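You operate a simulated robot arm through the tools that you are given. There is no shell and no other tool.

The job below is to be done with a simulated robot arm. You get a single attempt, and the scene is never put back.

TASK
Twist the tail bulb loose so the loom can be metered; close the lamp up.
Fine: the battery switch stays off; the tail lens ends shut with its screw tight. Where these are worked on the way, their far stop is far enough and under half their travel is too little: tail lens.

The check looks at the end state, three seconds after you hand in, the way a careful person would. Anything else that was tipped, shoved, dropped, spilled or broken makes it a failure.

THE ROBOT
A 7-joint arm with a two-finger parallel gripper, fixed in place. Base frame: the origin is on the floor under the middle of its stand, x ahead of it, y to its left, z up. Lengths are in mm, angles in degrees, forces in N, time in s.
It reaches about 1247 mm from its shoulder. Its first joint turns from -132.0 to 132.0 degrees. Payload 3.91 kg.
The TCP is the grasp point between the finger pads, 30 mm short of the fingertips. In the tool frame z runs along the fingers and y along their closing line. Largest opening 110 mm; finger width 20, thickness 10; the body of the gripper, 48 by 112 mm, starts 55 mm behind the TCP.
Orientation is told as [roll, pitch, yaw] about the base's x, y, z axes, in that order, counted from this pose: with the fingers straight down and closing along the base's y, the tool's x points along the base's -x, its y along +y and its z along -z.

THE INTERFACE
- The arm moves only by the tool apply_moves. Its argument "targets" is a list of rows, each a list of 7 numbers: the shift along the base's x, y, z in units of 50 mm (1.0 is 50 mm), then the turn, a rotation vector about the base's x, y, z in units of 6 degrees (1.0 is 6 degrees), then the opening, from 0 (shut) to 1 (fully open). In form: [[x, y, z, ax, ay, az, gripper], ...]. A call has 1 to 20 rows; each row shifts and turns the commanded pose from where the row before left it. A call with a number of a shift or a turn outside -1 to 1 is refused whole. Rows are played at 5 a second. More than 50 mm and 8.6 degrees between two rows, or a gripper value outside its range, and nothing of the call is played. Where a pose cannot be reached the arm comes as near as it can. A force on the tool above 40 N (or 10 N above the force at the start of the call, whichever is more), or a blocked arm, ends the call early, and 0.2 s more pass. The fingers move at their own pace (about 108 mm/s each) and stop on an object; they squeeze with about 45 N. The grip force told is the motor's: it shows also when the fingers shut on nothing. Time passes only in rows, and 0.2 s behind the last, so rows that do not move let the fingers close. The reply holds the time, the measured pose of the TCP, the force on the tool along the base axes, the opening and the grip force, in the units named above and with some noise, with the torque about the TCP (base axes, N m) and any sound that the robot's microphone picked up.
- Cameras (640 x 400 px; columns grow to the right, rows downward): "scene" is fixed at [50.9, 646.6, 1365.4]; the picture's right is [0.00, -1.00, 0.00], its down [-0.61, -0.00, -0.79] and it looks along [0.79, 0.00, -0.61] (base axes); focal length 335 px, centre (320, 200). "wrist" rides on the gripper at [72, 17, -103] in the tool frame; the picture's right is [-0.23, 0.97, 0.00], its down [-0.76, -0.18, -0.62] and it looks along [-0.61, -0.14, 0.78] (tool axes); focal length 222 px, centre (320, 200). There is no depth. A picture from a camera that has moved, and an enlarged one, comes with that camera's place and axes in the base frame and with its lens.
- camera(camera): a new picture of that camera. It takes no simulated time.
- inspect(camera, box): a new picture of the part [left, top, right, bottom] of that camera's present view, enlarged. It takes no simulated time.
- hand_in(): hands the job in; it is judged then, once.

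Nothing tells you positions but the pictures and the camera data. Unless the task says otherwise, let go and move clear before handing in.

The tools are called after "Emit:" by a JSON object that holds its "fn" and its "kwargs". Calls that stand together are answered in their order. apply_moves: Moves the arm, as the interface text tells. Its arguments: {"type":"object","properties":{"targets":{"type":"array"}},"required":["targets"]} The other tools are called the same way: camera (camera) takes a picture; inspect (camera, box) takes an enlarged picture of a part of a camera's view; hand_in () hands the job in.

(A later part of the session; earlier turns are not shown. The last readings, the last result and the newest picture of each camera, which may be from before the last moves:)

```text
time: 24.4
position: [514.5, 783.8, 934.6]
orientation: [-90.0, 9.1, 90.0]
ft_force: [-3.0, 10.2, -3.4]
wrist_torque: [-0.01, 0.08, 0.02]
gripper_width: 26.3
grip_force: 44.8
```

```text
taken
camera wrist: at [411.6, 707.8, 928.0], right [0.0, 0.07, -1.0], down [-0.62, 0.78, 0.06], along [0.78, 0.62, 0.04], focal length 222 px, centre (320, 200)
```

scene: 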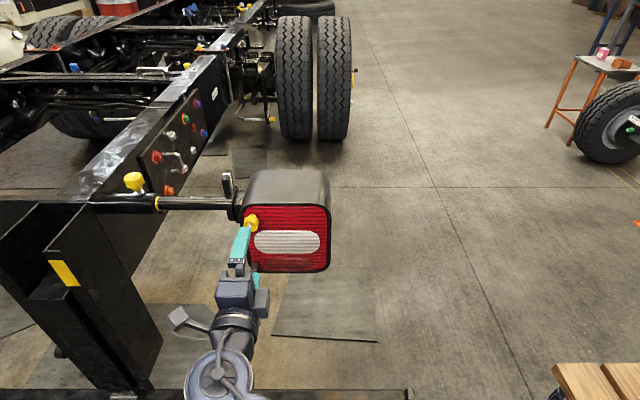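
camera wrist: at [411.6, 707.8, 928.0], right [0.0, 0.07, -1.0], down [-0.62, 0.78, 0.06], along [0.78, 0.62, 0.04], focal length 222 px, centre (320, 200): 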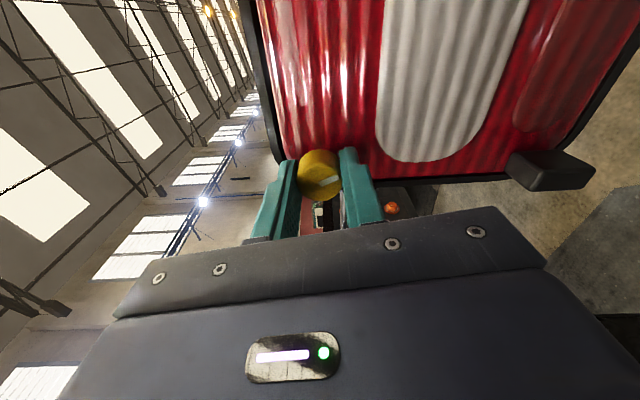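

The turn is now 189° and still free. I'll continue in small batches, watching for a stop or a wrist limit.

Emit:
{"fn": "apply_moves", "kwargs": {"targets": [[0, 0.01, 0, -1, 0, 0, 0.2], [0, 0, 0, -1, 0, 0, 0.2], [0, 0, 0, -1, 0, 0, 0.2], [0, 0, 0, -1, 0, 0, 0.2], [0, 0, 0, 0, 0, 0, 0.2]]}}

Emit:
{"fn": "camera", "kwargs": {"camera": "wrist"}}

Emit:
{"fn": "inspect", "kwargs": {"camera": "scene", "box": [200, 170, 340, 290]}}

```text
time: 25.6
position: [514.7, 782.6, 933.7]
orientation: [-89.9, 33.1, 89.9]
ft_force: [-2.5, -6.1, -10.7]
wrist_torque: [-0.01, -0.18, -0.65]
gripper_width: 26.7
grip_force: 44.9
```

```text
taken
camera wrist: at [412.7, 712.5, 958.5], right [0.0, -0.34, -0.94], down [-0.62, 0.74, -0.27], along [0.78, 0.58, -0.21], focal length 222 px, centre (320, 200)
```

wrist: 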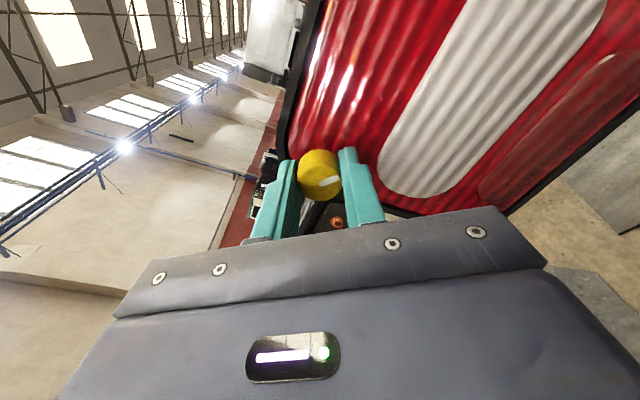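

```text
3.33 times, centred on (270, 230) of scene
camera zoom: at [50.9, 646.6, 1365.4], right [0.0, -1.0, 0.0], down [-0.61, 0.0, -0.79], along [0.79, 0.0, -0.61], focal length 1117 px, centre (487, 100)
```

zoom: 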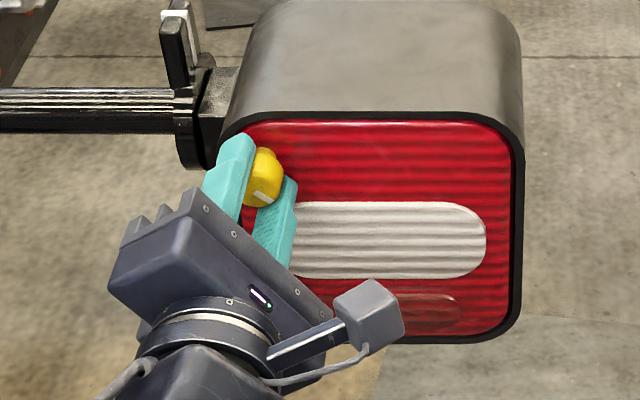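

The turn is at 213°, and the scene view shows the mark at lower right as expected. I'll keep going.

Emit:
{"fn": "apply_moves", "kwargs": {"targets": [[0, 0, -0.01, -1, 0, 0, 0.2], [0, 0, 0, -1, 0, 0, 0.2], [0, 0, 0, -1, 0, 0, 0.2], [0, 0, 0, -1, 0, 0, 0.2], [0, 0, 0, -1, 0, 0, 0.2], [0, 0, 0, 0, 0, 0, 0.2]]}}

Emit:
{"fn": "camera", "kwargs": {"camera": "wrist"}}

```text
time: 27.0
position: [515.4, 782.3, 933.2]
orientation: [-90.0, 63.1, 90.0]
ft_force: [4.5, -13.7, -13.6]
wrist_torque: [-0.01, -0.15, -0.11]
gripper_width: 26.5
grip_force: 44.7
```

```text
taken
camera wrist: at [412.2, 734.2, 989.8], right [0.0, -0.77, -0.64], down [-0.62, 0.5, -0.6], along [0.78, 0.4, -0.48], focal length 222 px, centre (320, 200)
```

wrist: 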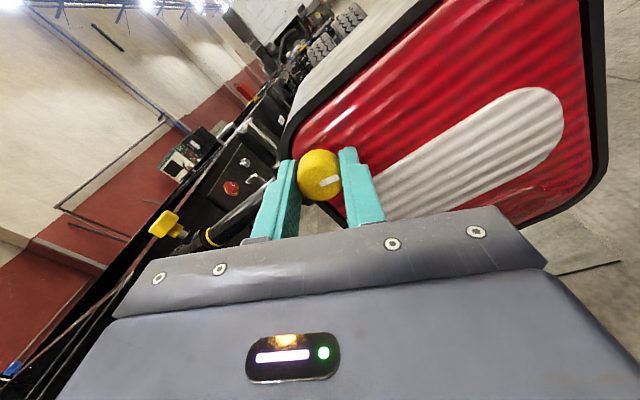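

The turn is at 243°. I'll trim the position and continue.

Emit:
{"fn": "apply_moves", "kwargs": {"targets": [[0, -0.014, -0.014, -1, 0, 0, 0.2], [0, 0, 0, -1, 0, 0, 0.2], [0, 0, 0, -1, 0, 0, 0.2], [0, 0, 0, -1, 0, 0, 0.2], [0, 0, 0, -1, 0, 0, 0.2], [0, 0, 0, 0, 0, 0, 0.2]]}}

Emit:
{"fn": "camera", "kwargs": {"camera": "wrist"}}

Emit:
{"fn": "inspect", "kwargs": {"camera": "scene", "box": [200, 170, 340, 290]}}

```text
time: 28.4
position: [515.5, 782.8, 933.0]
orientation: [90.0, 87.0, -90.0]
ft_force: [8.4, -17.1, -4.4]
wrist_torque: [0.31, -0.03, 0.3]
gripper_width: 27.4
grip_force: 45.4
```

```text
taken
camera wrist: at [412.3, 768.8, 1005.9], right [0.0, -0.98, -0.18], down [-0.62, 0.14, -0.77], along [0.78, 0.11, -0.61], focal length 222 px, centre (320, 200)
```

wrist: 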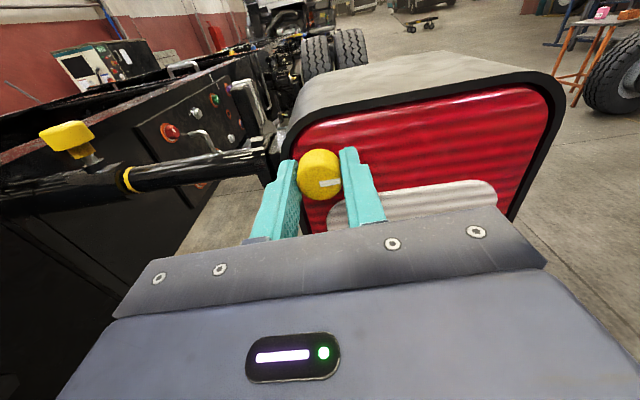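

```text
3.33 times, centred on (270, 230) of scene
camera zoom: at [50.9, 646.6, 1365.4], right [0.0, -1.0, 0.0], down [-0.61, 0.0, -0.79], along [0.79, 0.0, -0.61], focal length 1117 px, centre (487, 100)
```

zoom: 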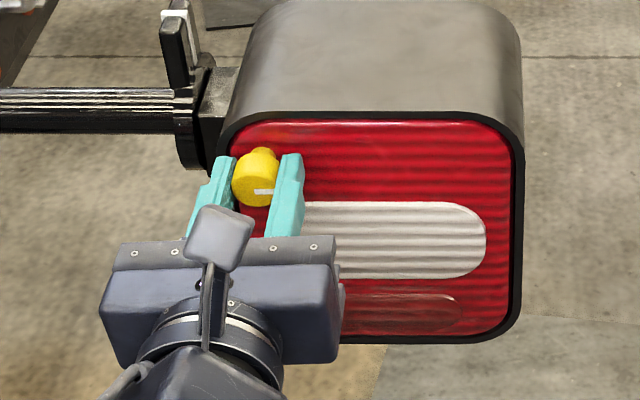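

The turn is about 270°, the mark points to -y, and a 0.31 N·m resisting torque has appeared, so the screw may be at its open stop. I'll test with a few degrees more.

Emit:
{"fn": "apply_moves", "kwargs": {"targets": [[0, -0.01, 0, -0.5, 0, 0, 0.2], [0, 0, 0, -0.5, 0, 0, 0.2], [0, 0, 0, 0, 0, 0, 0.2]]}}

Emit:
{"fn": "inspect", "kwargs": {"camera": "wrist", "box": [240, 130, 400, 240]}}

```text
time: 29.2
position: [515.6, 782.0, 933.8]
orientation: [90.1, 81.0, -90.0]
ft_force: [5.2, -10.2, 0.1]
wrist_torque: [0.21, -0.01, 0.22]
gripper_width: 26.9
grip_force: 45.1
```

```text
3.64 times, centred on (320, 185) of wrist
camera zoom: at [411.8, 776.3, 1007.0], right [0.0, -1.0, -0.07], down [-0.62, 0.06, -0.78], along [0.78, 0.04, -0.62], focal length 808 px, centre (320, 254)
```

zoom: 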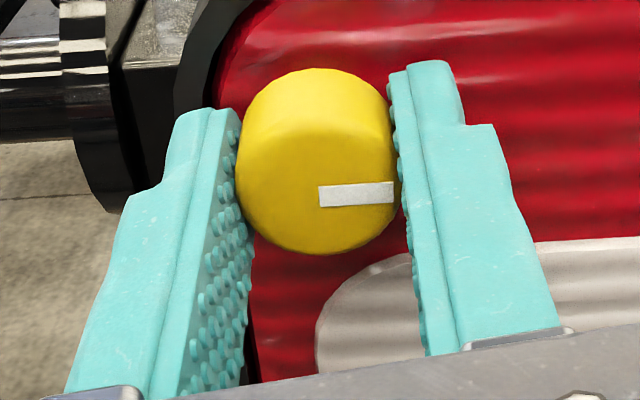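

The mark stopped at 3 o'clock while the gripper went on to 279°, so the knob is slipping against its open stop at about 270° of travel. I'll release, back off, and look at the lens.

Emit:
{"fn": "apply_moves", "kwargs": {"targets": [[0, 0, 0, 0, 0, 0, 0.4], [0, 0, 0, 0, 0, 0, 0.5], [-0.5, 0, 0, 0, 0, 0, 0.5], [-0.8, 0, 0, 0, 0, 0, 0.5], [-0.8, 0, 0, 0, 0, 0, 0.5], [-0.8, -0.2, 0, 0, 0, 0, 0.5], [0, 0, 0, 0, 0, 0, 0.5]]}}

Emit:
{"fn": "camera", "kwargs": {"camera": "wrist"}}

Emit:
{"fn": "inspect", "kwargs": {"camera": "scene", "box": [200, 150, 360, 290]}}

```text
time: 30.8
position: [369.6, 771.4, 933.1]
orientation: [90.1, 80.9, -89.9]
ft_force: [0.5, -0.3, 0.0]
wrist_torque: [0.03, 0.01, 0.01]
gripper_width: 54.9
grip_force: 0.0
```

```text
taken
camera wrist: at [266.5, 765.2, 1006.8], right [0.0, -1.0, -0.07], down [-0.62, 0.06, -0.78], along [0.78, 0.04, -0.62], focal length 222 px, centre (320, 200)
```

wrist: 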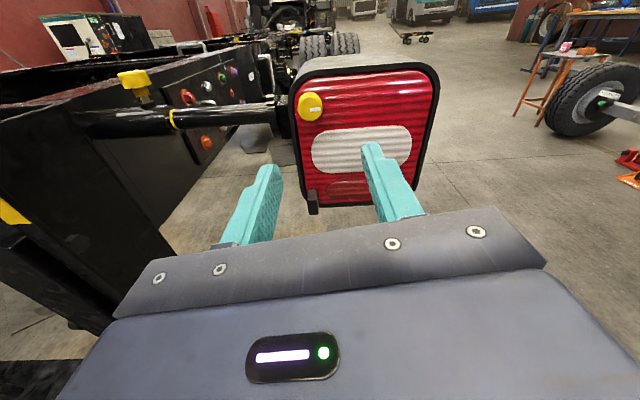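

```text
2.86 times, centred on (280, 220) of scene
camera zoom: at [50.9, 646.6, 1365.4], right [0.0, -1.0, 0.0], down [-0.61, 0.0, -0.79], along [0.79, 0.0, -0.61], focal length 958 px, centre (434, 143)
```

zoom: 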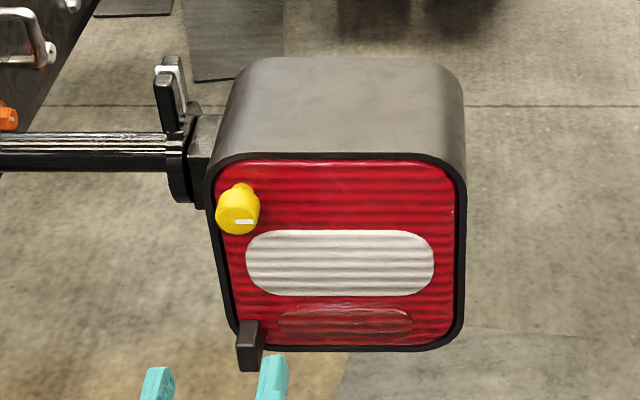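

The lamp is undisturbed and the screw is loose, but the lens is still closed. I'll level the gripper with its camera on top and line up in front of the black tab at the lower +y corner.

Emit:
{"fn": "apply_moves", "kwargs": {"targets": [[0, 0, -0.6, 0.75, 0, 0, 0.5], [0, 0.1, -0.7, 0.75, 0, 0, 0.5], [0, 0.1, -0.7, 0, 0, 0, 0.5], [0, 0, -0.4, 0, 0, 0, 0.5], [0, 0, 0, 0, 0, 0, 0.5]]}}

Emit:
{"fn": "camera", "kwargs": {"camera": "wrist"}}

Emit:
{"fn": "inspect", "kwargs": {"camera": "wrist", "box": [240, 60, 440, 200]}}

```text
time: 32.0
position: [370.2, 781.6, 812.3]
orientation: [-76.2, 90.0, 103.7]
ft_force: [0.1, 1.1, -0.1]
wrist_torque: [0.02, 0.0, -0.07]
gripper_width: 55.0
grip_force: 0.1
```

```text
taken
camera wrist: at [267.4, 763.9, 884.1], right [0.0, -0.97, -0.23], down [-0.62, 0.18, -0.76], along [0.78, 0.14, -0.61], focal length 222 px, centre (320, 200)
```

wrist: 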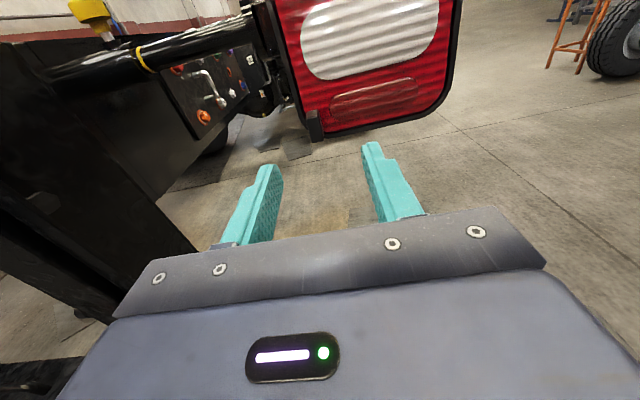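

```text
2.86 times, centred on (340, 130) of wrist
camera zoom: at [267.4, 763.9, 884.1], right [0.0, -0.97, -0.23], down [-0.62, 0.18, -0.76], along [0.78, 0.14, -0.61], focal length 635 px, centre (263, 400)
```

zoom: 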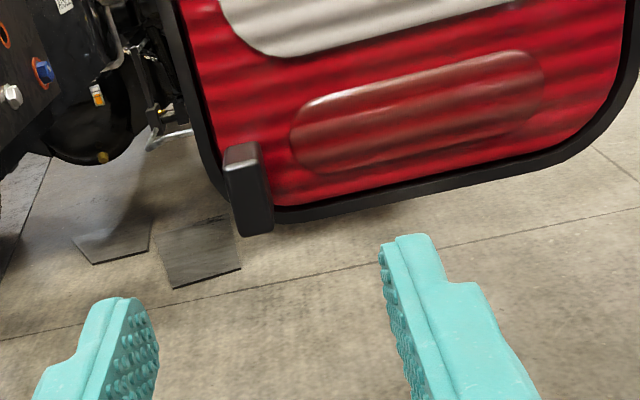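

The tab's front face centre is at about (531, 791, 785), roughly 15 mm wide in y. I'll line up with it at a 20 mm standoff and check.

Emit:
{"fn": "apply_moves", "kwargs": {"targets": [[0.4, 0.1, -0.28, 0, 0, 0, 0.5], [0.6, 0.09, -0.27, 0, 0, 0, 0.5], [0.6, 0, 0, 0, 0, 0, 0.5], [0.5, 0, 0, 0, 0, 0, 0.5], [0, 0, 0, 0, 0, 0, 0.5]]}}

Emit:
{"fn": "camera", "kwargs": {"camera": "wrist"}}

Emit:
{"fn": "inspect", "kwargs": {"camera": "wrist", "box": [240, 60, 440, 200]}}

Emit:
{"fn": "inspect", "kwargs": {"camera": "scene", "box": [200, 200, 340, 320]}}

```text
time: 33.2
position: [475.0, 791.2, 785.2]
orientation: [-9.7, 90.0, 170.3]
ft_force: [-0.2, -0.1, -0.5]
wrist_torque: [0.02, -0.02, 0.01]
gripper_width: 54.9
grip_force: 0.0
```

```text
taken
camera wrist: at [372.2, 773.5, 856.6], right [0.0, -0.97, -0.23], down [-0.62, 0.18, -0.76], along [0.78, 0.14, -0.61], focal length 222 px, centre (320, 200)
```

wrist: 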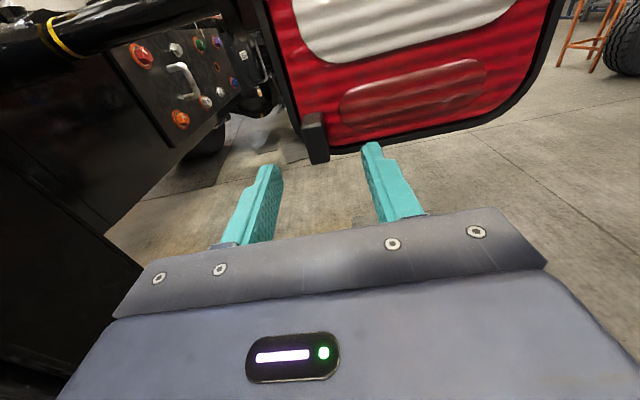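

```text
2.86 times, centred on (340, 130) of wrist
camera zoom: at [372.2, 773.5, 856.6], right [0.0, -0.97, -0.23], down [-0.62, 0.18, -0.76], along [0.78, 0.14, -0.61], focal length 635 px, centre (263, 400)
```

zoom: 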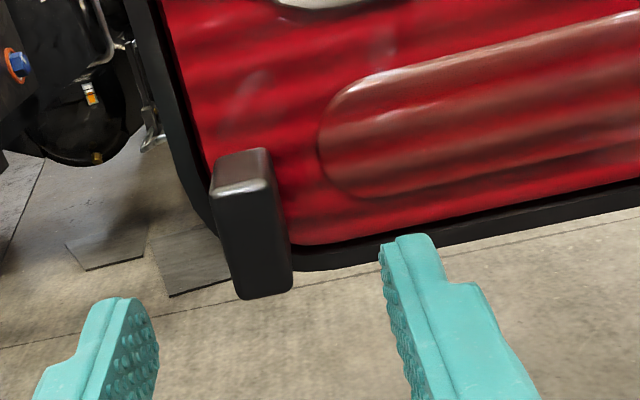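

```text
3.33 times, centred on (270, 260) of scene
camera zoom: at [50.9, 646.6, 1365.4], right [0.0, -1.0, 0.0], down [-0.61, 0.0, -0.79], along [0.79, 0.0, -0.61], focal length 1117 px, centre (487, 0)
```

zoom: 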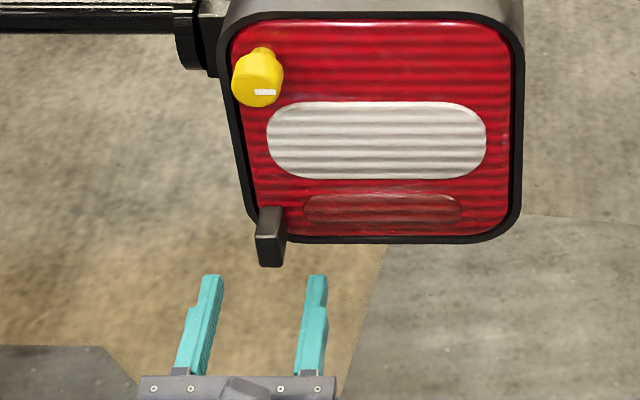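

The tab lines up between the fingers at (531, 792, 786). I'll move in so the fingertips reach about x=547, and close gently on the tab.

Emit:
{"fn": "apply_moves", "kwargs": {"targets": [[0.4, 0.02, 0, 0, 0, 0, 0.5], [0.42, 0, 0, 0, 0, 0, 0.5], [0, 0, 0, 0, 0, 0, 0.35], [0, 0, 0, 0, 0, 0, 0.2], [0, 0, 0, 0, 0, 0, 0.1], [0, 0, 0, 0, 0, 0, 0.05], [0, 0, 0, 0, 0, 0, 0.05]]}}

Emit:
{"fn": "inspect", "kwargs": {"camera": "wrist", "box": [240, 60, 440, 200]}}

Emit:
{"fn": "inspect", "kwargs": {"camera": "scene", "box": [200, 200, 340, 320]}}

```text
time: 34.8
position: [516.0, 792.2, 785.6]
orientation: [-130.6, 90.0, 49.3]
ft_force: [2.7, -2.6, 1.3]
wrist_torque: [-0.01, -0.17, 0.31]
gripper_width: 15.7
grip_force: 45.1
```

```text
2.86 times, centred on (340, 130) of wrist
camera zoom: at [412.4, 774.9, 857.0], right [0.0, -0.97, -0.23], down [-0.62, 0.18, -0.76], along [0.78, 0.14, -0.61], focal length 635 px, centre (263, 400)
```

zoom: 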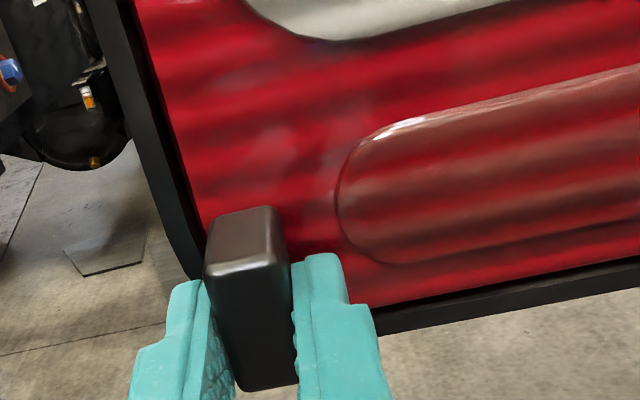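

```text
3.33 times, centred on (270, 260) of scene
camera zoom: at [50.9, 646.6, 1365.4], right [0.0, -1.0, 0.0], down [-0.61, 0.0, -0.79], along [0.79, 0.0, -0.61], focal length 1117 px, centre (487, 0)
```

zoom: 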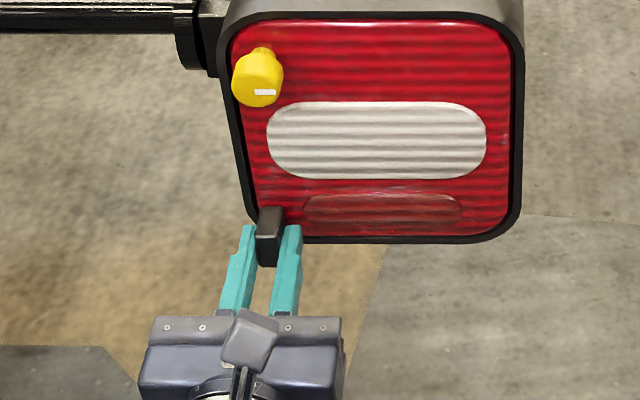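

The tab is gripped at 15.7 mm. I'll pull a few mm along -x and read the forces to learn how the lens moves.

Emit:
{"fn": "apply_moves", "kwargs": {"targets": [[-0.05, 0, 0, 0, 0, 0, 0.05], [-0.05, 0, 0, 0, 0, 0, 0.05], [-0.05, 0, 0, 0, 0, 0, 0.05]]}}

Emit:
{"fn": "inspect", "kwargs": {"camera": "wrist", "box": [240, 60, 440, 200]}}

Emit:
{"fn": "inspect", "kwargs": {"camera": "scene", "box": [200, 160, 360, 300]}}

```text
time: 35.6
position: [509.5, 791.4, 784.3]
orientation: [54.9, 90.0, -125.4]
ft_force: [13.0, -15.8, 1.8]
wrist_torque: [-0.03, 0.01, 0.92]
gripper_width: 16.6
grip_force: 45.2
```

```text
2.86 times, centred on (340, 130) of wrist
camera zoom: at [405.8, 773.7, 857.0], right [0.0, -0.97, -0.23], down [-0.62, 0.18, -0.76], along [0.78, 0.14, -0.61], focal length 635 px, centre (263, 400)
```

zoom: 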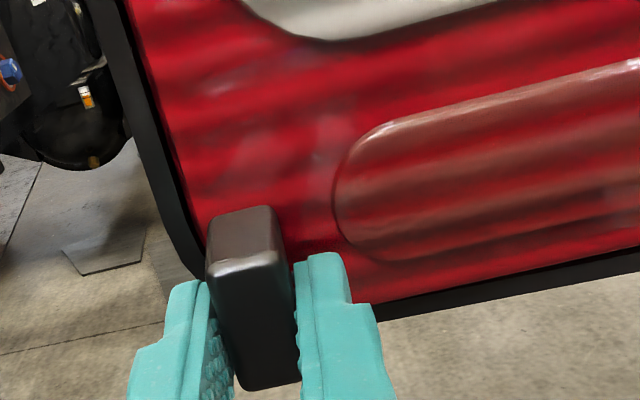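

```text
2.86 times, centred on (280, 230) of scene
camera zoom: at [50.9, 646.6, 1365.4], right [0.0, -1.0, 0.0], down [-0.61, 0.0, -0.79], along [0.79, 0.0, -0.61], focal length 958 px, centre (434, 114)
```

zoom: 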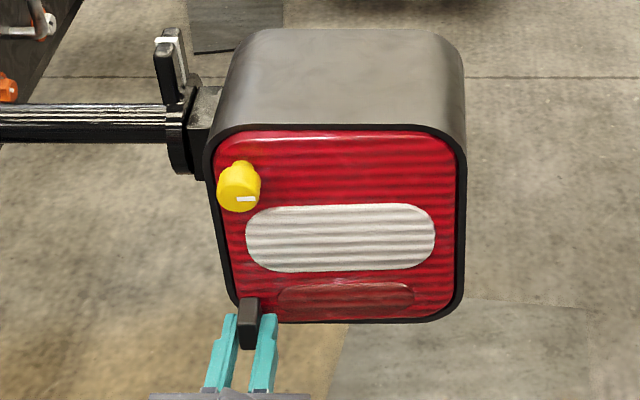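

The lens is opening: the force toward -y and the +z torque confirm a vertical hinge on the -y side, near (558, 632). I'll follow that arc, rotating about +z while drawing the tab back.

Emit:
{"fn": "apply_moves", "kwargs": {"targets": [[-0.03, -0.04, 0, 0, 0, 0.4, 0.05], [-0.15, -0.066, 0, 0, 0, 0.6, 0.05], [0, 0, 0, 0, 0, 0, 0.05]]}}

Emit:
{"fn": "inspect", "kwargs": {"camera": "scene", "box": [200, 160, 360, 300]}}

```text
time: 36.4
position: [499.2, 786.6, 785.4]
orientation: [-68.2, 90.0, 117.7]
ft_force: [3.4, -21.4, 1.7]
wrist_torque: [0.04, -0.48, -0.73]
gripper_width: 15.5
grip_force: 45.0
```

```text
2.86 times, centred on (280, 230) of scene
camera zoom: at [50.9, 646.6, 1365.4], right [0.0, -1.0, 0.0], down [-0.61, 0.0, -0.79], along [0.79, 0.0, -0.61], focal length 958 px, centre (434, 114)
```

zoom: 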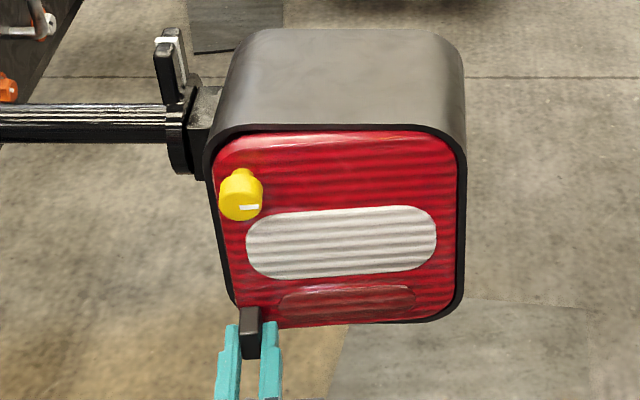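

The lens is swinging out nicely. The side force says the arc curves slightly more toward -y, so I'll adjust the hinge estimate to about (568, 629) and continue.

Emit:
{"fn": "apply_moves", "kwargs": {"targets": [[0, -0.03, 0, 0, 0, 0, 0.05], [-0.16, -0.08, 0, 0, 0, 0.5, 0.05], [-0.16, -0.082, 0, 0, 0, 0.5, 0.05], [0, 0, 0, 0, 0, 0, 0.05]]}}

Emit:
{"fn": "inspect", "kwargs": {"camera": "scene", "box": [200, 160, 360, 300]}}

```text
time: 37.4
position: [481.9, 777.7, 785.6]
orientation: [-4.7, 89.9, -172.5]
ft_force: [-0.7, 8.1, -10.5]
wrist_torque: [-0.15, 0.56, 0.43]
gripper_width: 15.7
grip_force: 44.9
```

```text
2.86 times, centred on (280, 230) of scene
camera zoom: at [50.9, 646.6, 1365.4], right [0.0, -1.0, 0.0], down [-0.61, 0.0, -0.79], along [0.79, 0.0, -0.61], focal length 958 px, centre (434, 114)
```

zoom: 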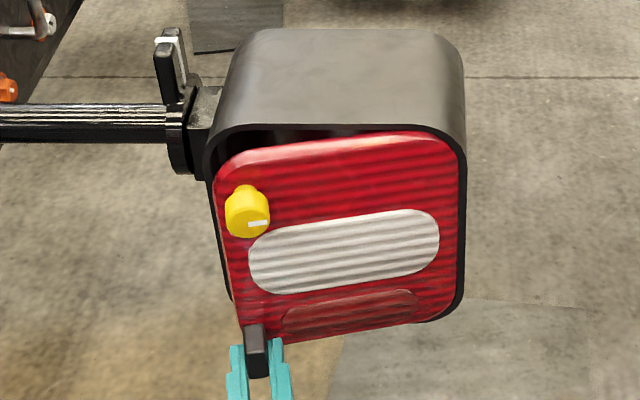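

Forces are low and the lens is about 12° open. I'll continue along the arc.

Emit:
{"fn": "apply_moves", "kwargs": {"targets": [[-0.15, -0.09, 0, 0, 0, 0.5, 0.05], [-0.15, -0.1, 0, 0, 0, 0.5, 0.05], [-0.142, -0.108, 0, 0, 0, 0.5, 0.05], [-0.14, -0.116, 0, 0, 0, 0.5, 0.05], [0, 0, 0, 0, 0, 0, 0.05]]}}

Emit:
{"fn": "inspect", "kwargs": {"camera": "scene", "box": [200, 160, 360, 300]}}

```text
time: 38.6
position: [453.9, 756.3, 786.0]
orientation: [5.8, 89.9, -150.2]
ft_force: [0.3, 9.9, -12.7]
wrist_torque: [-0.06, 0.21, 1.2]
gripper_width: 15.7
grip_force: 44.7
```

```text
2.86 times, centred on (280, 230) of scene
camera zoom: at [50.9, 646.6, 1365.4], right [0.0, -1.0, 0.0], down [-0.61, 0.0, -0.79], along [0.79, 0.0, -0.61], focal length 958 px, centre (434, 114)
```

zoom: 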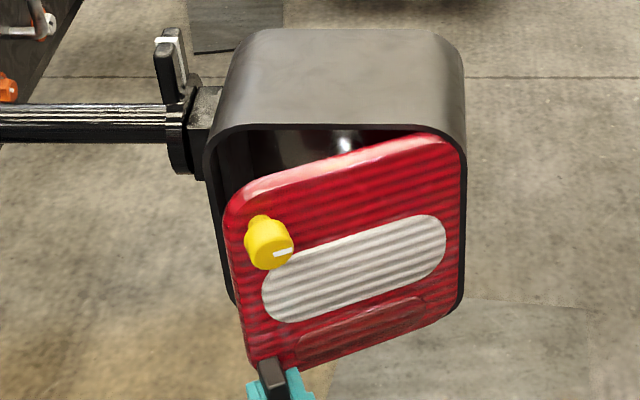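

The lens is about 25° open. I'll add slightly more rotation as I follow the arc.

Emit:
{"fn": "apply_moves", "kwargs": {"targets": [[-0.13, -0.11, -0.01, 0, 0, 0.6, 0.05], [-0.125, -0.125, 0, 0, 0, 0.55, 0.05], [-0.12, -0.132, 0, 0, 0, 0.5, 0.05], [-0.11, -0.14, 0, 0, 0, 0.5, 0.05], [0, 0, 0, 0, 0, 0, 0.05]]}}

Emit:
{"fn": "inspect", "kwargs": {"camera": "scene", "box": [200, 160, 360, 300]}}

```text
time: 39.8
position: [430.6, 730.3, 786.0]
orientation: [174.5, 90.0, 31.4]
ft_force: [10.7, -5.0, -3.2]
wrist_torque: [0.28, -0.46, 0.43]
gripper_width: 15.4
grip_force: 45.3
```

```text
2.86 times, centred on (280, 230) of scene
camera zoom: at [50.9, 646.6, 1365.4], right [0.0, -1.0, 0.0], down [-0.61, 0.0, -0.79], along [0.79, 0.0, -0.61], focal length 958 px, centre (434, 114)
```

zoom: 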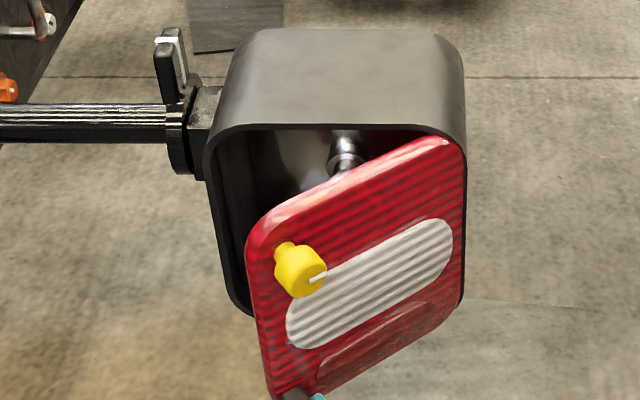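

The lens is about 37° open and a silver bulb is visible inside. I'll continue opening.

Emit:
{"fn": "apply_moves", "kwargs": {"targets": [[-0.1, -0.145, 0, 0, 0, 0.5, 0.05], [-0.095, -0.15, 0, 0, 0, 0.5, 0.05], [-0.085, -0.158, 0, 0, 0, 0.5, 0.05], [-0.08, -0.163, 0, 0, 0, 0.5, 0.05], [0, 0, 0, 0, 0, 0, 0.05]]}}

Emit:
{"fn": "inspect", "kwargs": {"camera": "scene", "box": [200, 160, 360, 300]}}

```text
time: 41.0
position: [414.0, 700.1, 785.3]
orientation: [-148.4, 89.9, 80.3]
ft_force: [28.6, -7.2, 6.9]
wrist_torque: [-0.07, 0.13, 0.62]
gripper_width: 15.6
grip_force: 45.1
```

```text
2.86 times, centred on (280, 230) of scene
camera zoom: at [50.9, 646.6, 1365.4], right [0.0, -1.0, 0.0], down [-0.61, 0.0, -0.79], along [0.79, 0.0, -0.61], focal length 958 px, centre (434, 114)
```

zoom: 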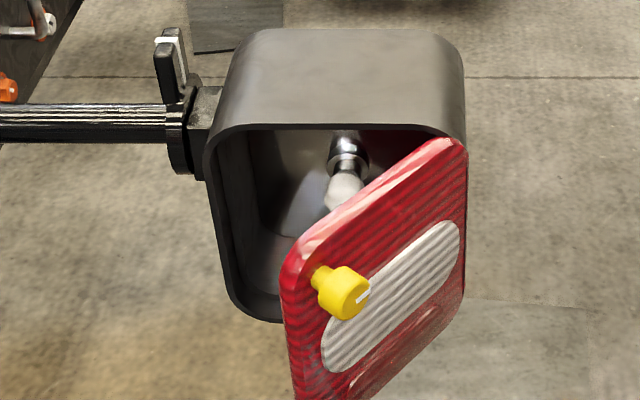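

The lens is about 50° open. A circle fitted through the measured points puts the hinge at (559, 645) with a radius of 153 mm. I'll correct the position and rotation to that arc and continue.

Emit:
{"fn": "apply_moves", "kwargs": {"targets": [[0.07, -0.01, 0, 0, 0, 0.6, 0.05], [-0.054, -0.15, 0, 0, 0, 0.5, 0.05], [-0.046, -0.154, 0, 0, 0, 0.5, 0.05], [0, 0, 0, 0, 0, 0, 0.05]]}}

Emit:
{"fn": "inspect", "kwargs": {"camera": "scene", "box": [200, 160, 360, 300]}}

Emit:
{"fn": "camera", "kwargs": {"camera": "wrist"}}

```text
time: 42.0
position: [409.4, 684.4, 785.1]
orientation: [-19.9, 89.9, -141.4]
ft_force: [8.5, -10.3, 4.3]
wrist_torque: [-0.11, 0.08, -1.24]
gripper_width: 16.9
grip_force: 45.0
```

```text
2.86 times, centred on (280, 230) of scene
camera zoom: at [50.9, 646.6, 1365.4], right [0.0, -1.0, 0.0], down [-0.61, 0.0, -0.79], along [0.79, 0.0, -0.61], focal length 958 px, centre (434, 114)
```

zoom: 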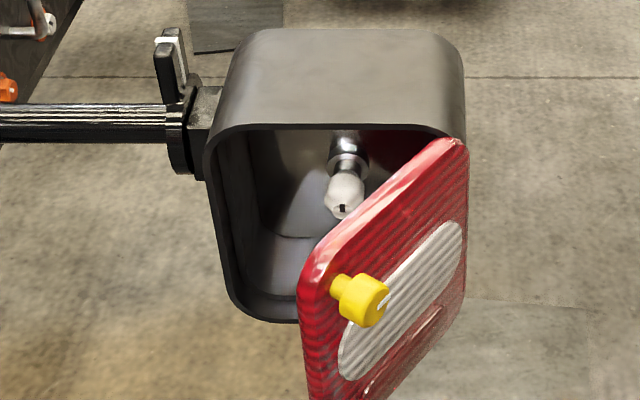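

```text
taken
camera wrist: at [371.0, 586.7, 857.4], right [0.83, -0.51, -0.23], down [-0.48, -0.44, -0.76], along [0.29, 0.74, -0.61], focal length 222 px, centre (320, 200)
```

wrist: 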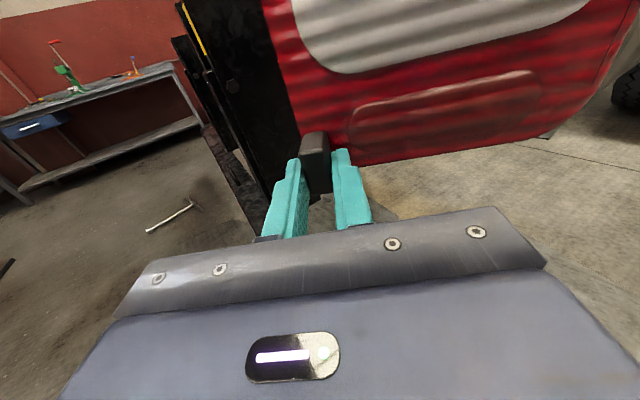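

The bulb is now clearly visible with a black index mark on its tip. The lens is about 57° open, and I'll open it further.

Emit:
{"fn": "apply_moves", "kwargs": {"targets": [[-0.03, -0.156, 0, 0, 0, 0.2, 0.05], [-0.03, -0.158, 0, 0, 0, 0.5, 0.05], [-0.024, -0.16, 0, 0, 0, 0.5, 0.05], [-0.012, -0.16, 0, 0, 0, 0.5, 0.05], [0, 0, 0, 0, 0, 0, 0.05]]}}

Emit:
{"fn": "inspect", "kwargs": {"camera": "scene", "box": [200, 160, 360, 300]}}

```text
time: 43.2
position: [401.9, 654.0, 786.0]
orientation: [-91.2, 89.9, 157.6]
ft_force: [-28.6, 0.5, 7.0]
wrist_torque: [0.69, -0.38, -0.43]
gripper_width: 16.6
grip_force: 45.1
```

```text
2.86 times, centred on (280, 230) of scene
camera zoom: at [50.9, 646.6, 1365.4], right [0.0, -1.0, 0.0], down [-0.61, 0.0, -0.79], along [0.79, 0.0, -0.61], focal length 958 px, centre (434, 114)
```

zoom: 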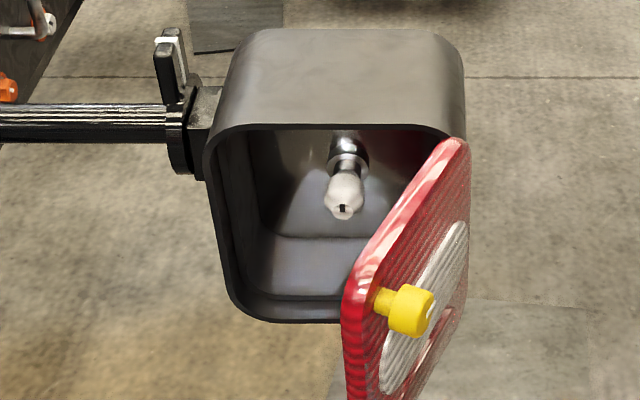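

The lens is about 65° open. I'll correct x by a few mm, since the pull is toward -x, and continue toward 80° and beyond.

Emit:
{"fn": "apply_moves", "kwargs": {"targets": [[-0.1, -0.06, 0, 0, 0, 0, 0.05], [-0.014, -0.17, 0, 0, 0, 0.3, 0.05], [-0.006, -0.17, 0, 0, 0, 0.5, 0.05], [0, -0.17, 0, 0, 0, 0.5, 0.05], [0, 0, 0, 0, 0, 0, 0.05]]}}

Emit:
{"fn": "inspect", "kwargs": {"camera": "scene", "box": [200, 160, 360, 300]}}

```text
time: 44.4
position: [402.8, 624.0, 784.6]
orientation: [60.7, 90.0, -43.2]
ft_force: [24.7, 1.9, 4.5]
wrist_torque: [0.2, -0.01, -0.04]
gripper_width: 15.5
grip_force: 44.8
```

```text
2.86 times, centred on (280, 230) of scene
camera zoom: at [50.9, 646.6, 1365.4], right [0.0, -1.0, 0.0], down [-0.61, 0.0, -0.79], along [0.79, 0.0, -0.61], focal length 958 px, centre (434, 114)
```

zoom: 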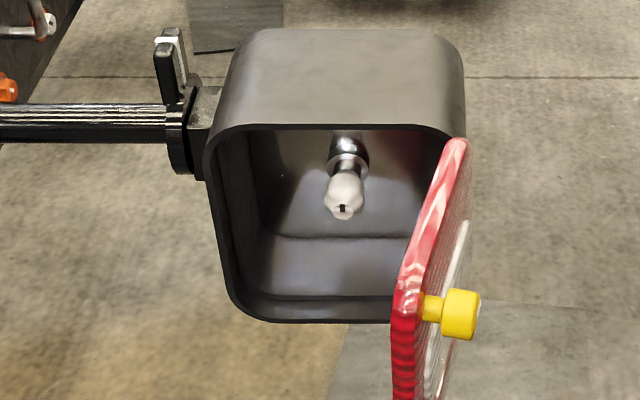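

The lens is about 77° open. I'll keep following toward 90° and feel for its stop.

Emit:
{"fn": "apply_moves", "kwargs": {"targets": [[0.05, -0.165, 0, 0, 0, 0.5, 0.05], [0.02, -0.165, 0, 0, 0, 0.5, 0.05], [0.03, -0.165, 0, 0, 0, 0.5, 0.05], [0.04, -0.165, 0, 0, 0, 0.5, 0.05], [0, 0, 0, 0, 0, 0, 0.05]]}}

Emit:
{"fn": "inspect", "kwargs": {"camera": "scene", "box": [200, 160, 360, 300]}}

```text
time: 45.5
position: [408.0, 590.9, 784.2]
orientation: [43.8, 89.9, -48.0]
ft_force: [7.3, 4.1, -3.3]
wrist_torque: [0.18, 0.11, 0.18]
gripper_width: 15.9
grip_force: 45.0
stopped in row 5: the force on the tool passed its limit at 42 N (the readings are from after the stop); the commanded pose is now the measured one
```

```text
2.86 times, centred on (280, 230) of scene
camera zoom: at [50.9, 646.6, 1365.4], right [0.0, -1.0, 0.0], down [-0.61, 0.0, -0.79], along [0.79, 0.0, -0.61], focal length 958 px, centre (434, 114)
```

zoom: 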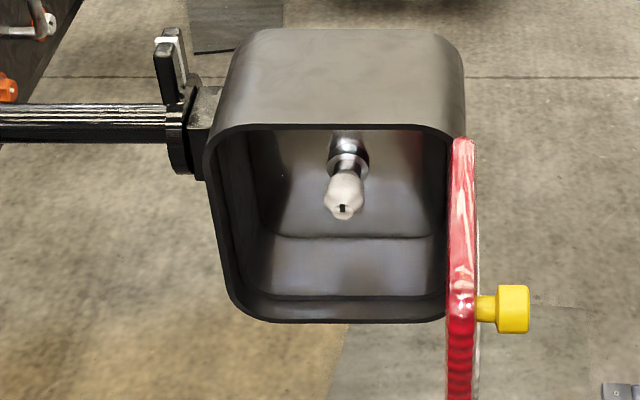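

The lens is now about 90° open, and the force limit tripped, which is perhaps its far stop. I'll probe a couple of degrees more to see whether it really is the stop.

Emit:
{"fn": "apply_moves", "kwargs": {"targets": [[0.03, -0.08, 0, 0, 0, 0.25, 0.05], [0.03, -0.08, 0, 0, 0, 0.25, 0.05], [0, 0, 0, 0, 0, 0, 0.05]]}}

Emit:
{"fn": "inspect", "kwargs": {"camera": "scene", "box": [200, 160, 360, 300]}}

Emit:
{"fn": "camera", "kwargs": {"camera": "wrist"}}

```text
time: 46.3
position: [412.0, 583.8, 784.8]
orientation: [99.2, 89.9, 10.5]
ft_force: [2.8, -0.9, 1.1]
wrist_torque: [-0.54, 0.11, -0.25]
gripper_width: 15.7
grip_force: 44.7
```

```text
2.86 times, centred on (280, 230) of scene
camera zoom: at [50.9, 646.6, 1365.4], right [0.0, -1.0, 0.0], down [-0.61, 0.0, -0.79], along [0.79, 0.0, -0.61], focal length 958 px, centre (434, 114)
```

zoom: 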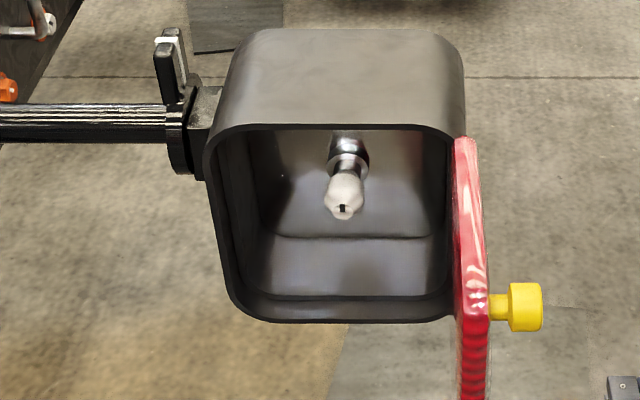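

```text
taken
camera wrist: at [431.0, 479.6, 857.1], right [0.97, 0.02, -0.23], down [-0.16, -0.63, -0.76], along [-0.16, 0.78, -0.61], focal length 222 px, centre (320, 200)
```

wrist: 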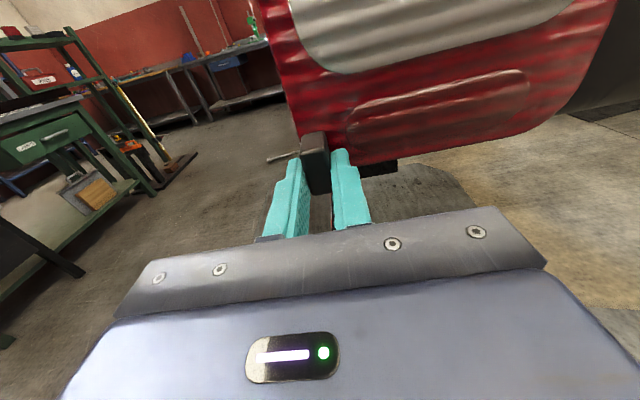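

There is still no stop; it moved on freely. I'll continue opening in small steps.

Emit:
{"fn": "apply_moves", "kwargs": {"targets": [[0.056, -0.16, 0, 0, 0, 0.5, 0.05], [0.064, -0.158, 0, 0, 0, 0.5, 0.05], [0.072, -0.154, 0, 0, 0, 0.5, 0.05], [0, 0, 0, 0, 0, 0, 0.05]]}}

Emit:
{"fn": "inspect", "kwargs": {"camera": "scene", "box": [200, 160, 360, 300]}}

```text
time: 47.3
position: [421.3, 560.4, 784.6]
orientation: [8.5, 90.0, -71.4]
ft_force: [11.3, 7.7, -6.5]
wrist_torque: [0.11, 0.21, 0.2]
gripper_width: 15.7
grip_force: 45.0
stopped in row 4: the force on the tool passed its limit at 41 N (the readings are from after the stop); the commanded pose is now the measured one
```

```text
2.86 times, centred on (280, 230) of scene
camera zoom: at [50.9, 646.6, 1365.4], right [0.0, -1.0, 0.0], down [-0.61, 0.0, -0.79], along [0.79, 0.0, -0.61], focal length 958 px, centre (434, 114)
```

zoom: 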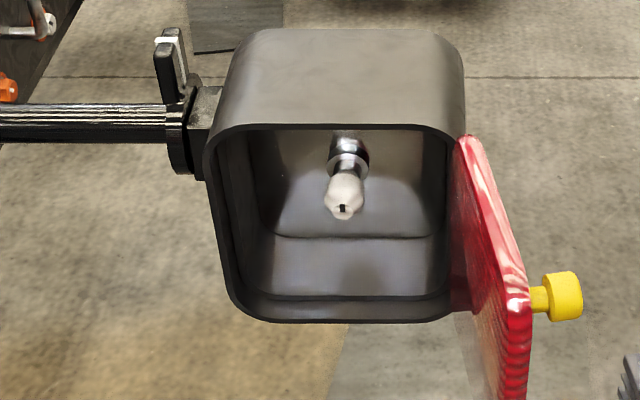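

The lens is about 100° open. I'll probe a little more to find out whether this is the stop.

Emit:
{"fn": "apply_moves", "kwargs": {"targets": [[0.04, -0.074, 0, 0, 0, 0.25, 0.05], [0.04, -0.074, 0, 0, 0, 0.25, 0.05], [0, 0, 0, 0, 0, 0, 0.05]]}}

Emit:
{"fn": "inspect", "kwargs": {"camera": "scene", "box": [200, 160, 360, 300]}}

```text
time: 48.1
position: [425.6, 552.1, 785.4]
orientation: [93.1, 89.8, 16.2]
ft_force: [19.3, 8.6, 4.8]
wrist_torque: [-0.17, 0.15, -0.36]
gripper_width: 15.7
grip_force: 44.2
```

```text
2.86 times, centred on (280, 230) of scene
camera zoom: at [50.9, 646.6, 1365.4], right [0.0, -1.0, 0.0], down [-0.61, 0.0, -0.79], along [0.79, 0.0, -0.61], focal length 958 px, centre (434, 114)
```

zoom: 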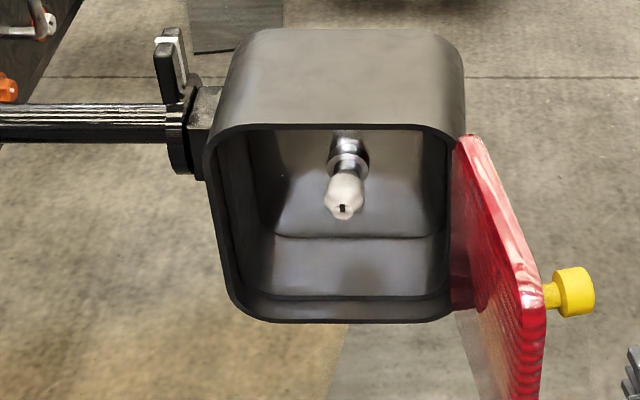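

The lens is about 104° open and still free, which is plenty of access and well past half. I'll relax the load, release the tab, and back straight out along the finger direction.

Emit:
{"fn": "apply_moves", "kwargs": {"targets": [[0.02, 0.012, 0, 0, 0, 0, 0.05], [0, 0, 0, 0, 0, 0, 0.2], [0, 0, 0, 0, 0, 0, 0.4], [0, 0, 0, 0, 0, 0, 0.4], [0.12, -0.48, 0, 0, 0, 0, 0.4], [0.12, -0.48, 0, 0, 0, 0, 0.4], [0.12, -0.48, 0, 0, 0, 0, 0.4], [0.12, -0.48, 0, 0, 0, 0, 0.4], [0, 0, 0, 0, 0, 0, 0.4]]}}

Emit:
{"fn": "camera", "kwargs": {"camera": "scene"}}

Emit:
{"fn": "camera", "kwargs": {"camera": "wrist"}}

```text
time: 49.8
position: [431.7, 523.8, 844.7]
orientation: [-170.7, 82.2, 111.6]
ft_force: [-1.0, -0.5, -1.0]
wrist_torque: [-0.03, -0.01, -0.01]
gripper_width: 44.1
grip_force: 0.1
out of reach, approached as far as the arm can: row 7, 8
stopped in row 8: the arm was blocked; the commanded pose is now the measured one
```

```text
taken
```

scene: 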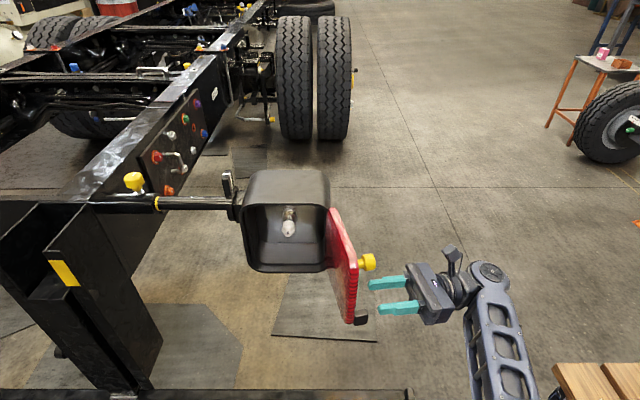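

```text
taken
camera wrist: at [473.7, 418.1, 901.1], right [0.94, 0.24, -0.25], down [-0.08, -0.55, -0.83], along [-0.33, 0.8, -0.49], focal length 222 px, centre (320, 200)
```

wrist: 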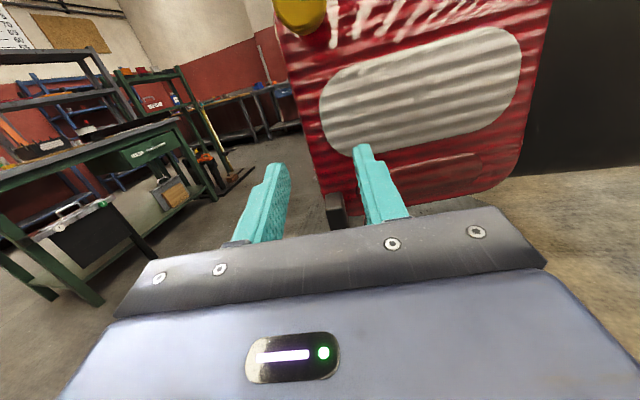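

The lens stays open where I left it. The arm is folded near its base, so I'll swing the gripper back toward +x in steps, staying on the -x side of the lens's free edge.

Emit:
{"fn": "apply_moves", "kwargs": {"targets": [[-0.1, -0.1, 0.05, 0, 0, -1, 0.4], [-0.1, -0.1, 0.05, 0, 0, -1, 0.4], [-0.2, -0.1, 0.05, 0, 0, -1, 0.4], [-0.2, 0, 0.05, 0, 0, -1, 0.4], [-0.2, 0, 0.05, 0, 0, -1, 0.4], [-0.2, 0, 0.05, 0, 0, -1, 0.4], [0, 0, 0, 0, 0, 0, 0.4]]}}

Emit:
{"fn": "camera", "kwargs": {"camera": "scene"}}

Emit:
{"fn": "camera", "kwargs": {"camera": "wrist"}}

```text
time: 51.4
position: [380.7, 507.6, 857.1]
orientation: [-170.8, 82.5, 75.6]
ft_force: [-0.5, -0.4, -0.1]
wrist_torque: [0.02, -0.02, -0.05]
gripper_width: 43.8
grip_force: 0.1
```

```text
taken
```

scene: 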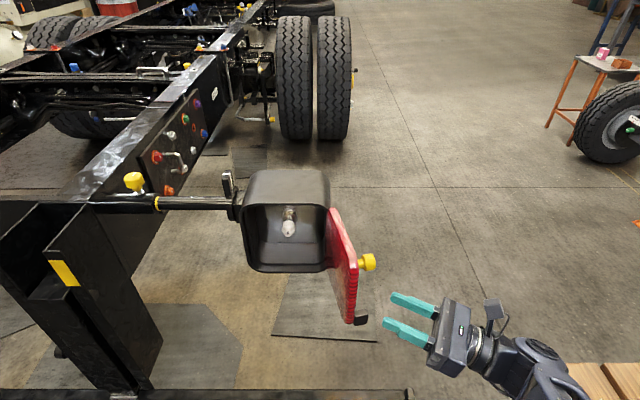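

```text
taken
camera wrist: at [353.9, 397.3, 915.6], right [0.9, -0.36, -0.25], down [-0.39, -0.4, -0.83], along [0.2, 0.84, -0.5], focal length 222 px, centre (320, 200)
```

wrist: 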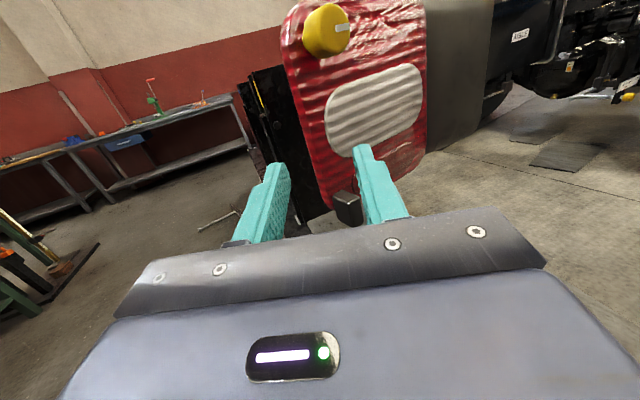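

I'm clear of the lens. I'll continue swinging around toward +x.

Emit:
{"fn": "apply_moves", "kwargs": {"targets": [[-0.1, 0.1, 0.05, 0, 0, -1, 0.4], [-0.1, 0.1, 0.05, 0, 0, -1, 0.4], [-0.1, 0.1, 0.05, 0, 0, -1, 0.4], [-0.1, 0.1, 0.05, 0, 0, -1, 0.4], [-0.1, 0.1, 0.05, 0, 0, -1, 0.4], [-0.1, 0.1, 0.05, 0, 0, -1, 0.4], [-0.1, 0.1, 0, 0, 0, -1, 0.4], [0, 0.1, 0, 0, 0, -1, 0.4], [0, 0.1, 0, 0, 0, -1, 0.4], [0, 0, 0, 0, 0, -1, 0.4], [0, 0, 0, 0, 0, -1, 0.4], [0, 0, 0, 0, 0, 0, 0.4]]}}

Emit:
{"fn": "camera", "kwargs": {"camera": "wrist"}}

Emit:
{"fn": "camera", "kwargs": {"camera": "scene"}}

```text
time: 54.0
position: [345.8, 554.9, 874.6]
orientation: [-170.7, 82.4, 9.6]
ft_force: [-0.4, 0.1, 0.3]
wrist_torque: [0.01, 0.0, 0.0]
gripper_width: 43.8
grip_force: 0.1
```

```text
taken
camera wrist: at [234.7, 534.4, 930.8], right [0.04, -0.97, -0.25], down [-0.52, 0.19, -0.83], along [0.85, 0.16, -0.5], focal length 222 px, centre (320, 200)
```

wrist: 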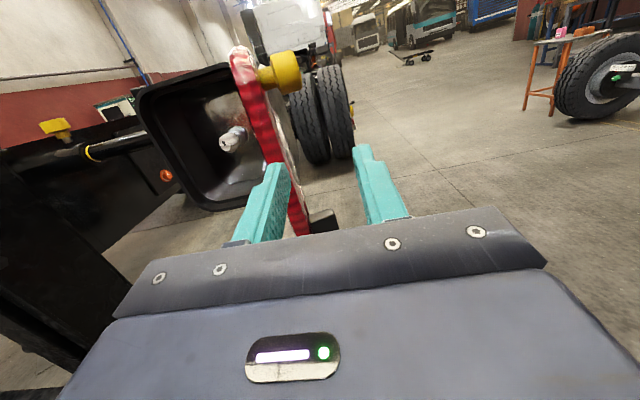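

```text
taken
```

scene: 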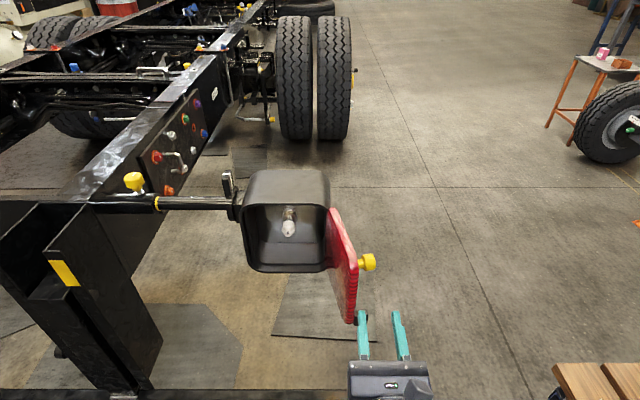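

The gripper faces +x again with a 7° upward tilt. I'll level it and move across in front of the lens edge to the bulb's y, about 713.

Emit:
{"fn": "apply_moves", "kwargs": {"targets": [[-0.3, 0, 0, 0, 0.6, 0, 0.4], [0, 0.4, 0, 0, 0.6, 0, 0.4], [0, 0.7, 0, 0, 0, 0, 0.4], [0, 0.7, 0, 0, 0, 0, 0.4], [0, 0.7, 0, 0, 0, 0, 0.4], [0, 0.7, 0, 0, 0, 0, 0.4], [0, 0, 0, 0, 0, 0, 0.4]]}}

Emit:
{"fn": "camera", "kwargs": {"camera": "wrist"}}

Emit:
{"fn": "camera", "kwargs": {"camera": "scene"}}

```text
time: 55.6
position: [331.7, 716.0, 873.4]
orientation: [-105.2, 88.8, 75.1]
ft_force: [0.0, -0.2, -1.0]
wrist_torque: [0.0, -0.02, -0.01]
gripper_width: 43.9
grip_force: 0.1
```

```text
taken
camera wrist: at [228.5, 695.7, 944.0], right [0.01, -0.97, -0.25], down [-0.62, 0.19, -0.76], along [0.79, 0.16, -0.6], focal length 222 px, centre (320, 200)
```

wrist: 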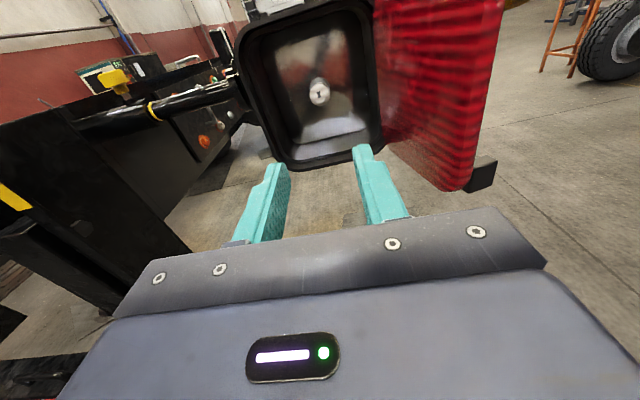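

```text
taken
```

scene: 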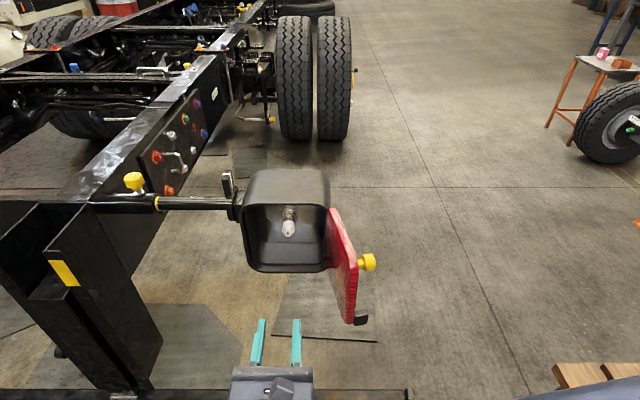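

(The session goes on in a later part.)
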